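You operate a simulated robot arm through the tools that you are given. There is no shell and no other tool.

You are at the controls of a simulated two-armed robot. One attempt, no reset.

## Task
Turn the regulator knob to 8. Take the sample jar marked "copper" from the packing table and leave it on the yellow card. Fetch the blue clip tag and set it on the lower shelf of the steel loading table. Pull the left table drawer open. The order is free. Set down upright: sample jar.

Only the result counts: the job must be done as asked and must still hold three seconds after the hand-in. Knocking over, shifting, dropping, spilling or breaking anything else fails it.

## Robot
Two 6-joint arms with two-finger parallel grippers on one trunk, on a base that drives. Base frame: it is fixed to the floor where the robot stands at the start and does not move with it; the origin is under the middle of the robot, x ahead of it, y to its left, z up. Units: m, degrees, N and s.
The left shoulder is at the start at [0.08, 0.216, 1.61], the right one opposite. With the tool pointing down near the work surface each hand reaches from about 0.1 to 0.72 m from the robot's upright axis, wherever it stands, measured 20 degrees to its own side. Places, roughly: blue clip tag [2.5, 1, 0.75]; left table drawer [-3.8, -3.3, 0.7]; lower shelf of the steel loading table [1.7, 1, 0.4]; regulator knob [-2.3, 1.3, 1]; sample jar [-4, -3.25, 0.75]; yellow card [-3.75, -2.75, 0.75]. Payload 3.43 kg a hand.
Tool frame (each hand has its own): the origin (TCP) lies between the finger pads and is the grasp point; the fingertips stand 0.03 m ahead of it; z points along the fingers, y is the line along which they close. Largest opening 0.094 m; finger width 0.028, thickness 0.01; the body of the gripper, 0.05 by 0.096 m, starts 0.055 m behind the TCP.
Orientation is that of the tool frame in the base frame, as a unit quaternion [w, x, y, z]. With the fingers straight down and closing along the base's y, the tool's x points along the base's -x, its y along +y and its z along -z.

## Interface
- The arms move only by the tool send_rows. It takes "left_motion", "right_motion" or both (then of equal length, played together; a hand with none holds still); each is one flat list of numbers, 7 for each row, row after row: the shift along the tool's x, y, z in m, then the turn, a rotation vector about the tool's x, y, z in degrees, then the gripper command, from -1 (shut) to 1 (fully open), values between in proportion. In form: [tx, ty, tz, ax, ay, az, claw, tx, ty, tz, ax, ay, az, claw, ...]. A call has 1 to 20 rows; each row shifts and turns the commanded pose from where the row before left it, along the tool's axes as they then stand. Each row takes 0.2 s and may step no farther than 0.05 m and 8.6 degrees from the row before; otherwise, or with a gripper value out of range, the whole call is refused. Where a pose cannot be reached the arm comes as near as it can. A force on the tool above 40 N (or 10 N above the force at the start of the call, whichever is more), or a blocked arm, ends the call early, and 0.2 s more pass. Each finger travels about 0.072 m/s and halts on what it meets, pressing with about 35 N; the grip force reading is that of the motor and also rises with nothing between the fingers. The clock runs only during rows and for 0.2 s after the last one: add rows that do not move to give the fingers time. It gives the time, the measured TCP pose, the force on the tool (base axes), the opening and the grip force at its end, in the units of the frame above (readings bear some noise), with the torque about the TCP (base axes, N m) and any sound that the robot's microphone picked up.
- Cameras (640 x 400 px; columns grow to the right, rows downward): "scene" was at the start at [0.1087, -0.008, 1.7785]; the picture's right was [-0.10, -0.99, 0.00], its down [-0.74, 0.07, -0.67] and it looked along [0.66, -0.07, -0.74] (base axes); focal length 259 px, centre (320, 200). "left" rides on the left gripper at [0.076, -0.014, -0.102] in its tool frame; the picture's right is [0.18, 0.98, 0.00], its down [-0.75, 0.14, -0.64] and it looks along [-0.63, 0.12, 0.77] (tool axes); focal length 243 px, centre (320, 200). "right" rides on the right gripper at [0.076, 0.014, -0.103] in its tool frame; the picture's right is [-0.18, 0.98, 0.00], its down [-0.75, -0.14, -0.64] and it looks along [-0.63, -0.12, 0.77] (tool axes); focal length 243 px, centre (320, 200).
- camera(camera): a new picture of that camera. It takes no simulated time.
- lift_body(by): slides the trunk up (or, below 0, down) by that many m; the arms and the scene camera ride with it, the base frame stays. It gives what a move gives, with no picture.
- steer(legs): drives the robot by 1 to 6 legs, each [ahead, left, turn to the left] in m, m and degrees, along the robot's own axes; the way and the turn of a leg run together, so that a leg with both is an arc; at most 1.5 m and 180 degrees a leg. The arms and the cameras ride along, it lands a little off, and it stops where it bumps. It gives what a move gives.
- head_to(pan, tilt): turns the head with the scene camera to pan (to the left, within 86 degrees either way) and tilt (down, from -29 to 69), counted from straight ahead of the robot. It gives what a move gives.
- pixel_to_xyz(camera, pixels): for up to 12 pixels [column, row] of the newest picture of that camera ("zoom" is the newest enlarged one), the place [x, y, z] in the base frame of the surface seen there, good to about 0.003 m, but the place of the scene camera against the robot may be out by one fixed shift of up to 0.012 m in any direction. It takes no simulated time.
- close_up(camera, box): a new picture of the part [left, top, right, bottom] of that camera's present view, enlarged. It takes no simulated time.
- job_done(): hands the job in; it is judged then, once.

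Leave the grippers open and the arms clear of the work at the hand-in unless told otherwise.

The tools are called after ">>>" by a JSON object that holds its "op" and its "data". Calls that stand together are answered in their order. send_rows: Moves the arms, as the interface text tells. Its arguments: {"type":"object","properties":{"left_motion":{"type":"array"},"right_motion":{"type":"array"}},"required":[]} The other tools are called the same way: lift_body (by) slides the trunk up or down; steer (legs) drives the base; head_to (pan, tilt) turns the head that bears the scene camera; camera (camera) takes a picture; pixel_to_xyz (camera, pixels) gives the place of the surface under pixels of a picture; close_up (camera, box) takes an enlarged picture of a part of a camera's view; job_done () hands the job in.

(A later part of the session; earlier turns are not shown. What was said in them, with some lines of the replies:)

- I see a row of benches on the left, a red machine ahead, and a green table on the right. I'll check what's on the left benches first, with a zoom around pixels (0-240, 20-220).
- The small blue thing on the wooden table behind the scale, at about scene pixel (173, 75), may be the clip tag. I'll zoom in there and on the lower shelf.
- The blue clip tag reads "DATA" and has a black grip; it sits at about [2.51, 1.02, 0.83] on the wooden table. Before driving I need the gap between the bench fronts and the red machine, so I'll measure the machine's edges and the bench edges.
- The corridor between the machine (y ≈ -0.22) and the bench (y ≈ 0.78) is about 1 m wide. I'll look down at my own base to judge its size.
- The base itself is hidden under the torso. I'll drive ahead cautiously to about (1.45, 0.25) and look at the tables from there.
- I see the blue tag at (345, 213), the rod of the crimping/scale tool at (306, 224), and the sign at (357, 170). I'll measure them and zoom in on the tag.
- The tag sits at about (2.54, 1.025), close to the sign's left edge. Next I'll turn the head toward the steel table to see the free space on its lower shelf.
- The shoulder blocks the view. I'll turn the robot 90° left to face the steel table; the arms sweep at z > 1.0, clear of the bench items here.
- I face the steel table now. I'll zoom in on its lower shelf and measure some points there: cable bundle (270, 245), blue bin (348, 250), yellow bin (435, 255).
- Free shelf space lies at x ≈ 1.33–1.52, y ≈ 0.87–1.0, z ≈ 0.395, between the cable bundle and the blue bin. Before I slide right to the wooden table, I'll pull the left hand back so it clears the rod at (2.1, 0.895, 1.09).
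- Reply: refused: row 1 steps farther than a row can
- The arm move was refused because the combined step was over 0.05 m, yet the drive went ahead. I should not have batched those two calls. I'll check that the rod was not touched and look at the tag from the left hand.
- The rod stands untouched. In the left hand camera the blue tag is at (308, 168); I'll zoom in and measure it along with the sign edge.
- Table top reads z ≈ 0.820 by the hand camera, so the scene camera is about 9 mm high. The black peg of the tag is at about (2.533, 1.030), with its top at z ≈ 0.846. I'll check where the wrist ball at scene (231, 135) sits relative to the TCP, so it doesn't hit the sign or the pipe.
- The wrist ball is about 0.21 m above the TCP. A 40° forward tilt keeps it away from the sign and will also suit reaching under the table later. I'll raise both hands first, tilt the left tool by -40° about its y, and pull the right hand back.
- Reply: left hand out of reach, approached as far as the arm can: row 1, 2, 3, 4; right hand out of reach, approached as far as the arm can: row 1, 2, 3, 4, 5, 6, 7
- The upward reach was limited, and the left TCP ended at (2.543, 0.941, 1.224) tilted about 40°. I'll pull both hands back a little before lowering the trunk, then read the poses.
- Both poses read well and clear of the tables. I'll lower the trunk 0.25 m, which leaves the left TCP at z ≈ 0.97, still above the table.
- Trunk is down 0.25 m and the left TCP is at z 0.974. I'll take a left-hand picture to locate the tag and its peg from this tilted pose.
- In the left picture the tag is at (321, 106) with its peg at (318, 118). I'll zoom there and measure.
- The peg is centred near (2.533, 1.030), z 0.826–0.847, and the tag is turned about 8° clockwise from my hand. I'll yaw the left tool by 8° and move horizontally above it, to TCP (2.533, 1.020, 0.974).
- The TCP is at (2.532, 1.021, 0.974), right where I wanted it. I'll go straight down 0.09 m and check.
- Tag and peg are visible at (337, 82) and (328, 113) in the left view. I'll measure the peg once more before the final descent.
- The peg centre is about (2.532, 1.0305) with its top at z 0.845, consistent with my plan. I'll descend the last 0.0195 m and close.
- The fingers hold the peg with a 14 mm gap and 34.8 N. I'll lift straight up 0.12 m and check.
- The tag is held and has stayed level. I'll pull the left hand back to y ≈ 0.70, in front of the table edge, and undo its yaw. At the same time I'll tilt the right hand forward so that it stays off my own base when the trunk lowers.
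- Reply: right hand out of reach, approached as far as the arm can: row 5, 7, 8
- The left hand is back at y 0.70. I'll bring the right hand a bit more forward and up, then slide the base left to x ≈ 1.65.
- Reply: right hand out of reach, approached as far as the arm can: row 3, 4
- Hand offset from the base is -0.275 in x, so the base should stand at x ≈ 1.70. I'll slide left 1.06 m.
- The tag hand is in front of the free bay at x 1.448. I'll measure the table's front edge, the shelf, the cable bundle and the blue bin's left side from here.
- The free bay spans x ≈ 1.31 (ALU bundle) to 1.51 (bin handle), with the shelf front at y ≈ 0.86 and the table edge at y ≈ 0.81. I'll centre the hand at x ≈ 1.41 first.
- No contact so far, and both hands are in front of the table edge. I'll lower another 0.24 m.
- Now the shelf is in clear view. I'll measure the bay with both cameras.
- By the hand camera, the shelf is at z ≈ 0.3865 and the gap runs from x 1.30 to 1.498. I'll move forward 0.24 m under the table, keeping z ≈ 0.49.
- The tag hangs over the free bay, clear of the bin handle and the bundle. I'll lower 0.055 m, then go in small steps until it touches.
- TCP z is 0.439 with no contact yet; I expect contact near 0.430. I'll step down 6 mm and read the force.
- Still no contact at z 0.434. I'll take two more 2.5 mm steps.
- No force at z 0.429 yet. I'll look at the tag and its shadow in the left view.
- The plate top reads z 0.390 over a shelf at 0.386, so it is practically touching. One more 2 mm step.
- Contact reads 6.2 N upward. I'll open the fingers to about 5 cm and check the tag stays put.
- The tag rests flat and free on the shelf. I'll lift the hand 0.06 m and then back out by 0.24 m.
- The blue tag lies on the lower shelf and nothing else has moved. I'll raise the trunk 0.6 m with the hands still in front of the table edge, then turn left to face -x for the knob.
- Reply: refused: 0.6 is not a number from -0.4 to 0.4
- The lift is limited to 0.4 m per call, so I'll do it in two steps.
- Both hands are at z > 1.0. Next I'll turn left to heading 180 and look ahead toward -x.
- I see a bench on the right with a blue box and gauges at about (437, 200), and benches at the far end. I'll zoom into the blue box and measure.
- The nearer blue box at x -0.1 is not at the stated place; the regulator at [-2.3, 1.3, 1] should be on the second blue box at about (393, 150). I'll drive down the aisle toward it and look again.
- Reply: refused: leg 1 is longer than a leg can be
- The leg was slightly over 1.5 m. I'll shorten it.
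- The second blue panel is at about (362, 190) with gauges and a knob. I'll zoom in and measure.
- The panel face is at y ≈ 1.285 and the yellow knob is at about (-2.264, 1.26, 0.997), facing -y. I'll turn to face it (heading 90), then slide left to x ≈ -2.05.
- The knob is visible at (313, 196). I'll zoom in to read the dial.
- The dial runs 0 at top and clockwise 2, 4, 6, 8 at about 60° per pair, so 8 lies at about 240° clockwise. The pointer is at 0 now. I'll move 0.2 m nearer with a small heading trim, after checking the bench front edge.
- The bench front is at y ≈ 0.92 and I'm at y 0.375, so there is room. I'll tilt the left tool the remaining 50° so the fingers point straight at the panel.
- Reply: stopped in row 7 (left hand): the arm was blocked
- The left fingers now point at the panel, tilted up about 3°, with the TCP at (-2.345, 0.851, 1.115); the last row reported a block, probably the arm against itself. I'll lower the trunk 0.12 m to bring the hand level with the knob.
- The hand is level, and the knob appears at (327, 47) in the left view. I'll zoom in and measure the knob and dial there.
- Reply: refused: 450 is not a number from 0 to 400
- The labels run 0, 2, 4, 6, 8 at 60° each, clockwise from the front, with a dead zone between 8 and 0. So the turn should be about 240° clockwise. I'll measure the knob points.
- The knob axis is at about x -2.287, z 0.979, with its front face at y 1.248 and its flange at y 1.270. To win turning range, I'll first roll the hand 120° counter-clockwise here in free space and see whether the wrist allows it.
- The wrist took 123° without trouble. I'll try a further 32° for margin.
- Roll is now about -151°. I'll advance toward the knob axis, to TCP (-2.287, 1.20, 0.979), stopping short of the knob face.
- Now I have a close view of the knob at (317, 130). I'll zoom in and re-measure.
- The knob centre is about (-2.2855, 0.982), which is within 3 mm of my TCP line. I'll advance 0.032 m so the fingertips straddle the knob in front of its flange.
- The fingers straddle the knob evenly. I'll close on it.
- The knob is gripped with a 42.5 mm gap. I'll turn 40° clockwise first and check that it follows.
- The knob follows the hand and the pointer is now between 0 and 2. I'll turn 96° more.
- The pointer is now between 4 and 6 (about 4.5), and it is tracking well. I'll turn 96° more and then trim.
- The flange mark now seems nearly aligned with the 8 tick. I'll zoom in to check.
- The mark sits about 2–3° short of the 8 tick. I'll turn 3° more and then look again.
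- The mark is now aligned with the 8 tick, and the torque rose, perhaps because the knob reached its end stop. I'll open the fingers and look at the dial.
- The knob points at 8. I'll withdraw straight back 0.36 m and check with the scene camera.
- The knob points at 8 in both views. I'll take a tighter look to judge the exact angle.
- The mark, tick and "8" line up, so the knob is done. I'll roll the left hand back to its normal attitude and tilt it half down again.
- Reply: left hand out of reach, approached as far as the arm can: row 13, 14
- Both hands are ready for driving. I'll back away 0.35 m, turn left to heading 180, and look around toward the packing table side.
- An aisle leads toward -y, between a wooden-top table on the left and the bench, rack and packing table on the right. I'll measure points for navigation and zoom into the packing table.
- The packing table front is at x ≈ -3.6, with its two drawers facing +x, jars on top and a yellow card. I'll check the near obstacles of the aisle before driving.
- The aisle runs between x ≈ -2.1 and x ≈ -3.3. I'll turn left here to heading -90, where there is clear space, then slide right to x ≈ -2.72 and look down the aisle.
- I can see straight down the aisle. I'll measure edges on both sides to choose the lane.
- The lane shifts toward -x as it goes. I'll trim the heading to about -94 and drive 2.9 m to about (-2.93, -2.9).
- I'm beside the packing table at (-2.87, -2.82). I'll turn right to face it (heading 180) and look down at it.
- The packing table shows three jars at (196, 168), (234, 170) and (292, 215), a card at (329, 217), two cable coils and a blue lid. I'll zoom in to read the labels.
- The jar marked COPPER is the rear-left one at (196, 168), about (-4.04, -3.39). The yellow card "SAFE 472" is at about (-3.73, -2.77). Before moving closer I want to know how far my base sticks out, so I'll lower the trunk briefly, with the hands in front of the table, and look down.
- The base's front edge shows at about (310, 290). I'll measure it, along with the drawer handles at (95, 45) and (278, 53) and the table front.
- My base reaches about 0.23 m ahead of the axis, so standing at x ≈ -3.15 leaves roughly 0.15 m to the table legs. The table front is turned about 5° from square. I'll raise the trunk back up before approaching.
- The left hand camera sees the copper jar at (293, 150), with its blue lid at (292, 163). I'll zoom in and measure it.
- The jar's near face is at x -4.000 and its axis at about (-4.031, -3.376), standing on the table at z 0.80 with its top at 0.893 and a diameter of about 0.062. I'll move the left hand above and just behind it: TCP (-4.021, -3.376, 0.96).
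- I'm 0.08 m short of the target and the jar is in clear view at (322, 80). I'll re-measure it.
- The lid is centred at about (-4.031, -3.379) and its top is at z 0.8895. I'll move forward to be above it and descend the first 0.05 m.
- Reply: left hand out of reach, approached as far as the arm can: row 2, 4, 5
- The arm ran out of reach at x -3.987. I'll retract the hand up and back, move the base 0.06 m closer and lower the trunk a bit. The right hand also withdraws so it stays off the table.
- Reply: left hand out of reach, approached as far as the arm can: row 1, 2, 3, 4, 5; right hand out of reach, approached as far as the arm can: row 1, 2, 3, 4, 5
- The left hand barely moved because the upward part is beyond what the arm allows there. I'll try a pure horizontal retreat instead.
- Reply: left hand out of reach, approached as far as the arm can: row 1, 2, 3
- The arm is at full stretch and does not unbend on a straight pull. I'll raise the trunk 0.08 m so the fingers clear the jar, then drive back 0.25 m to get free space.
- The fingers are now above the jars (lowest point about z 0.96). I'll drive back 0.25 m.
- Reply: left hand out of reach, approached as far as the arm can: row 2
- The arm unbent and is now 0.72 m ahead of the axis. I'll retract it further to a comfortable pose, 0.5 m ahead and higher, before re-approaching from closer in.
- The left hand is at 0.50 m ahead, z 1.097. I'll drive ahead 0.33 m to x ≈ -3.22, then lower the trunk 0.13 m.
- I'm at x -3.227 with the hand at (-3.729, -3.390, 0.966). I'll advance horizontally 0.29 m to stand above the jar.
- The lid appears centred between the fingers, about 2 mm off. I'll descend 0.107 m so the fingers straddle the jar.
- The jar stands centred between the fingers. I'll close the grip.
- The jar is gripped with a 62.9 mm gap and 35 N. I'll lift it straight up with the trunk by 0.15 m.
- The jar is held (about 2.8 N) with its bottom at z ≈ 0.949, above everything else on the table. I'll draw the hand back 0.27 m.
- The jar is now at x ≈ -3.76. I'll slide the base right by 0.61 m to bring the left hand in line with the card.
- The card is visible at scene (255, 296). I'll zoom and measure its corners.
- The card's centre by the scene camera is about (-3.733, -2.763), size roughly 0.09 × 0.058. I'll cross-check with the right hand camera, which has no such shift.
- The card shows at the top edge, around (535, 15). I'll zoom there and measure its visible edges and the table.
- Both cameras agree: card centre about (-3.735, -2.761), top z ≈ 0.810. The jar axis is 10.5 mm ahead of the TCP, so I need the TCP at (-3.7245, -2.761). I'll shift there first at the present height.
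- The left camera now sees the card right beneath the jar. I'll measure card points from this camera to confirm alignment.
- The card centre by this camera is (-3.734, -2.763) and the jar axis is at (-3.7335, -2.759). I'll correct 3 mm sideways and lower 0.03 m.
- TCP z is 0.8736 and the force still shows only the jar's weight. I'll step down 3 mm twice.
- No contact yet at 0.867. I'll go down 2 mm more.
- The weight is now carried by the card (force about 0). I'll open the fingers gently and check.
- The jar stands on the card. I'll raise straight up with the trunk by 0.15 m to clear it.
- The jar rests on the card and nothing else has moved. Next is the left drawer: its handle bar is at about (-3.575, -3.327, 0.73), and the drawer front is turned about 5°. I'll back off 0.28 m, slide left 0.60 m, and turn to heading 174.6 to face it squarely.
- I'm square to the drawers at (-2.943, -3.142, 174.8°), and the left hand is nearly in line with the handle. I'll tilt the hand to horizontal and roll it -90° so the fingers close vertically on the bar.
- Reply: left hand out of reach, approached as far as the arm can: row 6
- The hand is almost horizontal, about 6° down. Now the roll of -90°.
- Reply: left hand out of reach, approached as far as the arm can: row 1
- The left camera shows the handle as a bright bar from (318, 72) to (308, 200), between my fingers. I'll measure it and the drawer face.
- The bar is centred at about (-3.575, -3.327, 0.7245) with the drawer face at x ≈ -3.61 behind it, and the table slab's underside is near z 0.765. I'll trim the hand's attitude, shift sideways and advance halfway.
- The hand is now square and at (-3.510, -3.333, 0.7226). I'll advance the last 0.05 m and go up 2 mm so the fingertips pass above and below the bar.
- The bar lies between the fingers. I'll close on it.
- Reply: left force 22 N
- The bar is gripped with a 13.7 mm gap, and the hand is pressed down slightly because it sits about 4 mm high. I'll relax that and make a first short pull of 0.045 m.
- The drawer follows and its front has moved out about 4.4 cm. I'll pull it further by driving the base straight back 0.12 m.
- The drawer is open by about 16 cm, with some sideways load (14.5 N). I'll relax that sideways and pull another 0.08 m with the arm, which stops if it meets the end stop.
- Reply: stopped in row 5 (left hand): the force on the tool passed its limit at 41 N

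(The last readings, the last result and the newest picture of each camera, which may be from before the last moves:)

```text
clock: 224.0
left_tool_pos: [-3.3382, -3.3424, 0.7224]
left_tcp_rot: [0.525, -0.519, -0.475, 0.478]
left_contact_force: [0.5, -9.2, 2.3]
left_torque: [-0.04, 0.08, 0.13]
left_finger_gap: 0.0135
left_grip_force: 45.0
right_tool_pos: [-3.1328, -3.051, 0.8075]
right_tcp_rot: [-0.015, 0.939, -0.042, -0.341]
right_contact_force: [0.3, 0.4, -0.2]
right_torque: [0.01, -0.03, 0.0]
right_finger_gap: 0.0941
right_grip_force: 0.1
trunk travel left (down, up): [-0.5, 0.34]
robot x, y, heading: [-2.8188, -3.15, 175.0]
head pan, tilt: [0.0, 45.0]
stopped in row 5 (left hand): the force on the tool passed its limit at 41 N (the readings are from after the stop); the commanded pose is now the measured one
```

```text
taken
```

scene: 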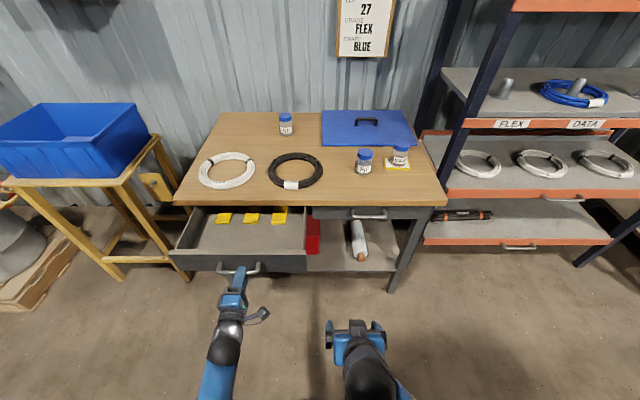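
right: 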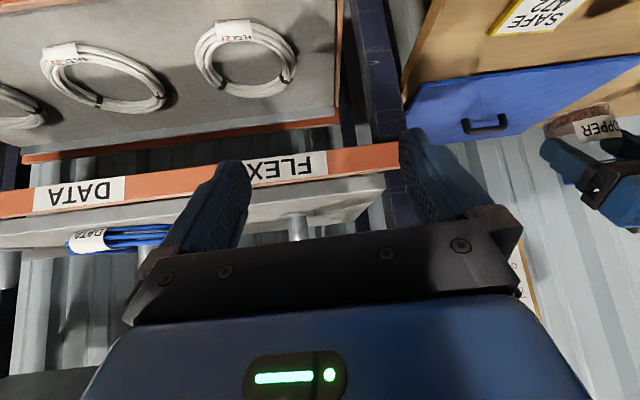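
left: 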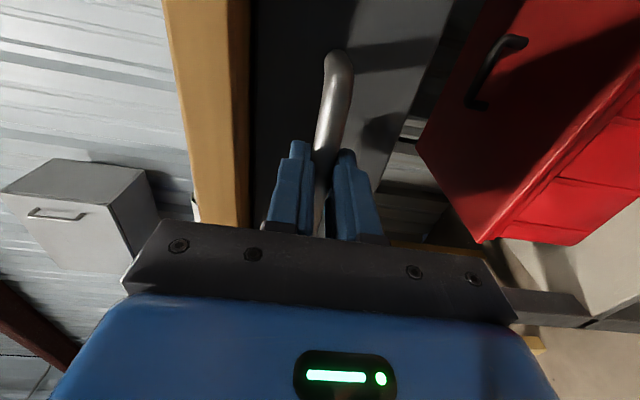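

The pull met the end stop at 41 N, with the drawer out about 22 cm; yellow items show inside. I'll release the handle and back the hand off.

>>> {"op": "send_rows", "data": {"left_motion": [0, 0, 0, 0, 0, 0, -0.5, 0, 0, 0, 0, 0, 0, 0, 0, 0, 0, 0, 0, 0, 0.1, 0, 0, 0, 0, 0, 0, 0.1]}}

>>> {"op": "steer", "data": {"legs": [[-0.15, 0, 0]]}}

>>> {"op": "camera", "data": {"camera": "scene"}}

```text
clock: 225.0
left_tool_pos: [-3.3375, -3.34, 0.7213]
left_tcp_rot: [0.525, -0.522, -0.474, 0.477]
left_contact_force: [0.5, 0.4, 0.3]
left_torque: [0.0, -0.01, -0.03]
left_finger_gap: 0.0516
left_grip_force: 0.0
right_tool_pos: [-3.1328, -3.0484, 0.8085]
right_tcp_rot: [-0.016, 0.939, -0.042, -0.342]
right_contact_force: [0.0, -0.2, 0.0]
right_torque: [0.0, -0.04, -0.01]
right_finger_gap: 0.0938
right_grip_force: 0.1
trunk travel left (down, up): [-0.5, 0.34]
robot x, y, heading: [-2.8216, -3.1543, 174.8]
head pan, tilt: [0.0, 45.0]
```

```text
clock: 226.3
left_tool_pos: [-3.1912, -3.3544, 0.7212]
left_tcp_rot: [0.525, -0.521, -0.474, 0.478]
left_contact_force: [-0.3, -0.2, 0.5]
left_torque: [0.0, 0.0, 0.0]
left_finger_gap: 0.0518
left_grip_force: 0.1
right_tool_pos: [-2.9873, -3.0629, 0.8079]
right_tcp_rot: [-0.016, 0.939, -0.042, -0.341]
right_contact_force: [-0.8, -0.8, 0.5]
right_torque: [0.03, 0.01, 0.0]
right_finger_gap: 0.0939
right_grip_force: 0.0
trunk travel left (down, up): [-0.5, 0.34]
robot x, y, heading: [-2.6704, -3.1596, 174.7]
head pan, tilt: [0.0, 45.0]
```

```text
taken
```

scene: 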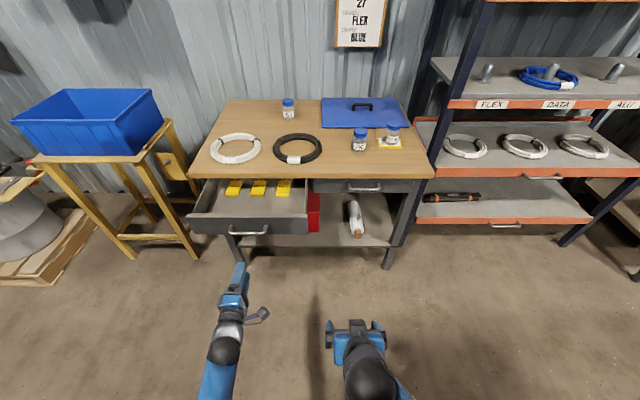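

The drawer stays open. I'll open the left gripper fully and zoom in on the jar and the drawer to confirm.

>>> {"op": "send_rows", "data": {"left_motion": [0, 0, 0, 0, 0, 0, 1, 0, 0, 0, 0, 0, 0, 1, 0, 0, 0, 0, 0, 0, 1]}}

>>> {"op": "close_up", "data": {"camera": "scene", "box": [330, 105, 426, 165]}}

>>> {"op": "close_up", "data": {"camera": "scene", "box": [170, 90, 440, 260]}}

>>> {"op": "pixel_to_xyz", "data": {"camera": "scene", "pixels": [[392, 137], [393, 127], [360, 142], [365, 189], [248, 231], [420, 178], [288, 105]]}}

```text
clock: 227.1
left_tool_pos: [-3.1908, -3.3539, 0.7221]
left_tcp_rot: [0.524, -0.522, -0.475, 0.478]
left_contact_force: [-0.3, 0.0, -0.4]
left_torque: [0.01, 0.02, 0.02]
left_finger_gap: 0.0939
left_grip_force: 0.0
right_tool_pos: [-2.9855, -3.062, 0.8095]
right_tcp_rot: [-0.015, 0.939, -0.042, -0.342]
right_contact_force: [-0.1, 0.7, -0.5]
right_torque: [0.0, 0.0, -0.01]
right_finger_gap: 0.0939
right_grip_force: 0.2
trunk travel left (down, up): [-0.5, 0.34]
robot x, y, heading: [-2.6781, -3.1642, 175.0]
head pan, tilt: [0.0, 45.0]
```

```text
6.67 times, centred on (378, 135) of scene
```

zoom: 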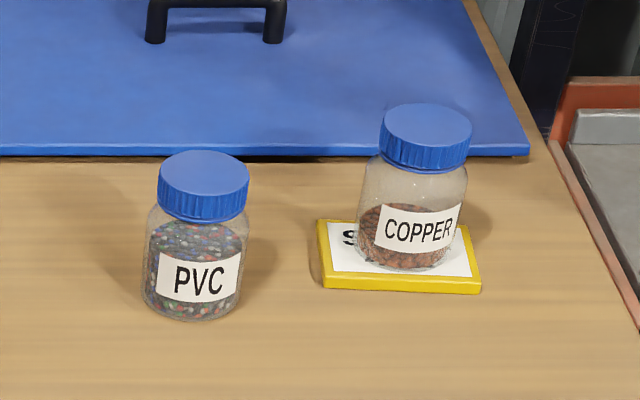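

```text
2.35 times, centred on (305, 175) of scene
```

zoom: 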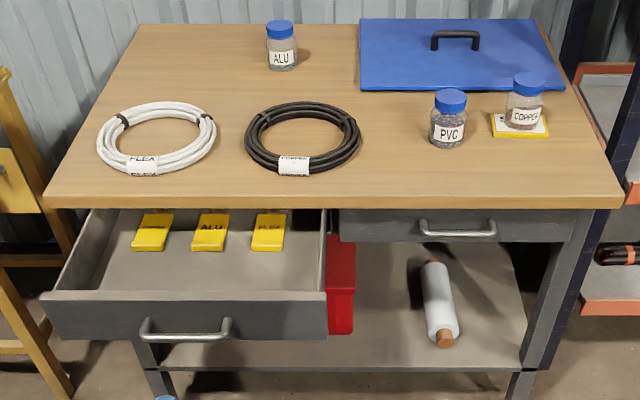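

```text
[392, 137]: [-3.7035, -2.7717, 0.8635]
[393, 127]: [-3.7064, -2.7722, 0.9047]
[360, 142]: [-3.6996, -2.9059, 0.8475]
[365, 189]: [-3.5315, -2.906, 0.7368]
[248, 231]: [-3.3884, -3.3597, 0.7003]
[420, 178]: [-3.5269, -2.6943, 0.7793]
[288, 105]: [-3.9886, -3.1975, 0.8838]
```

All four results check out:
- The knob mark sits at the 8 tick; I compute about 240° from 0, which is the 8 position.
- The blue tag lies flat on the lower shelf of the steel table.
- The copper jar stands upright on the yellow card.
- The left drawer is open to its stop.

Both grippers are open and clear of the work, so I'm handing in.

>>> {"op": "job_done", "data": {}}

```text
The job is handed in.
```

The job is handed in with all four parts finished. I confirmed each one on camera, though no verdict has come back yet.

- **Regulator knob:** it is turned to 8. The pointer lines up with the 8 tick to within about 3°.
- **Copper jar:** it stands upright on the yellow "SAFE 472" card on the packing table. The PVC jar next to it did not move.
- **Blue clip tag:** the "DATA" tag lies flat on the lower shelf of the steel loading table, between the ALU cable bundle and the blue bin.
- **Left table drawer:** it is open about 22 cm, as far as it goes. The last pull reached 41 N at the end stop, and the table did not visibly move.

Early on, one drive ran after the arm retraction before it had been refused. The left hand passed about 3 cm from the upright rod on the red tool at the end of the steel table. I checked straight afterwards and the rod had not been touched.

Both grippers are open, and the left hand is about 13 cm clear of the drawer handle.
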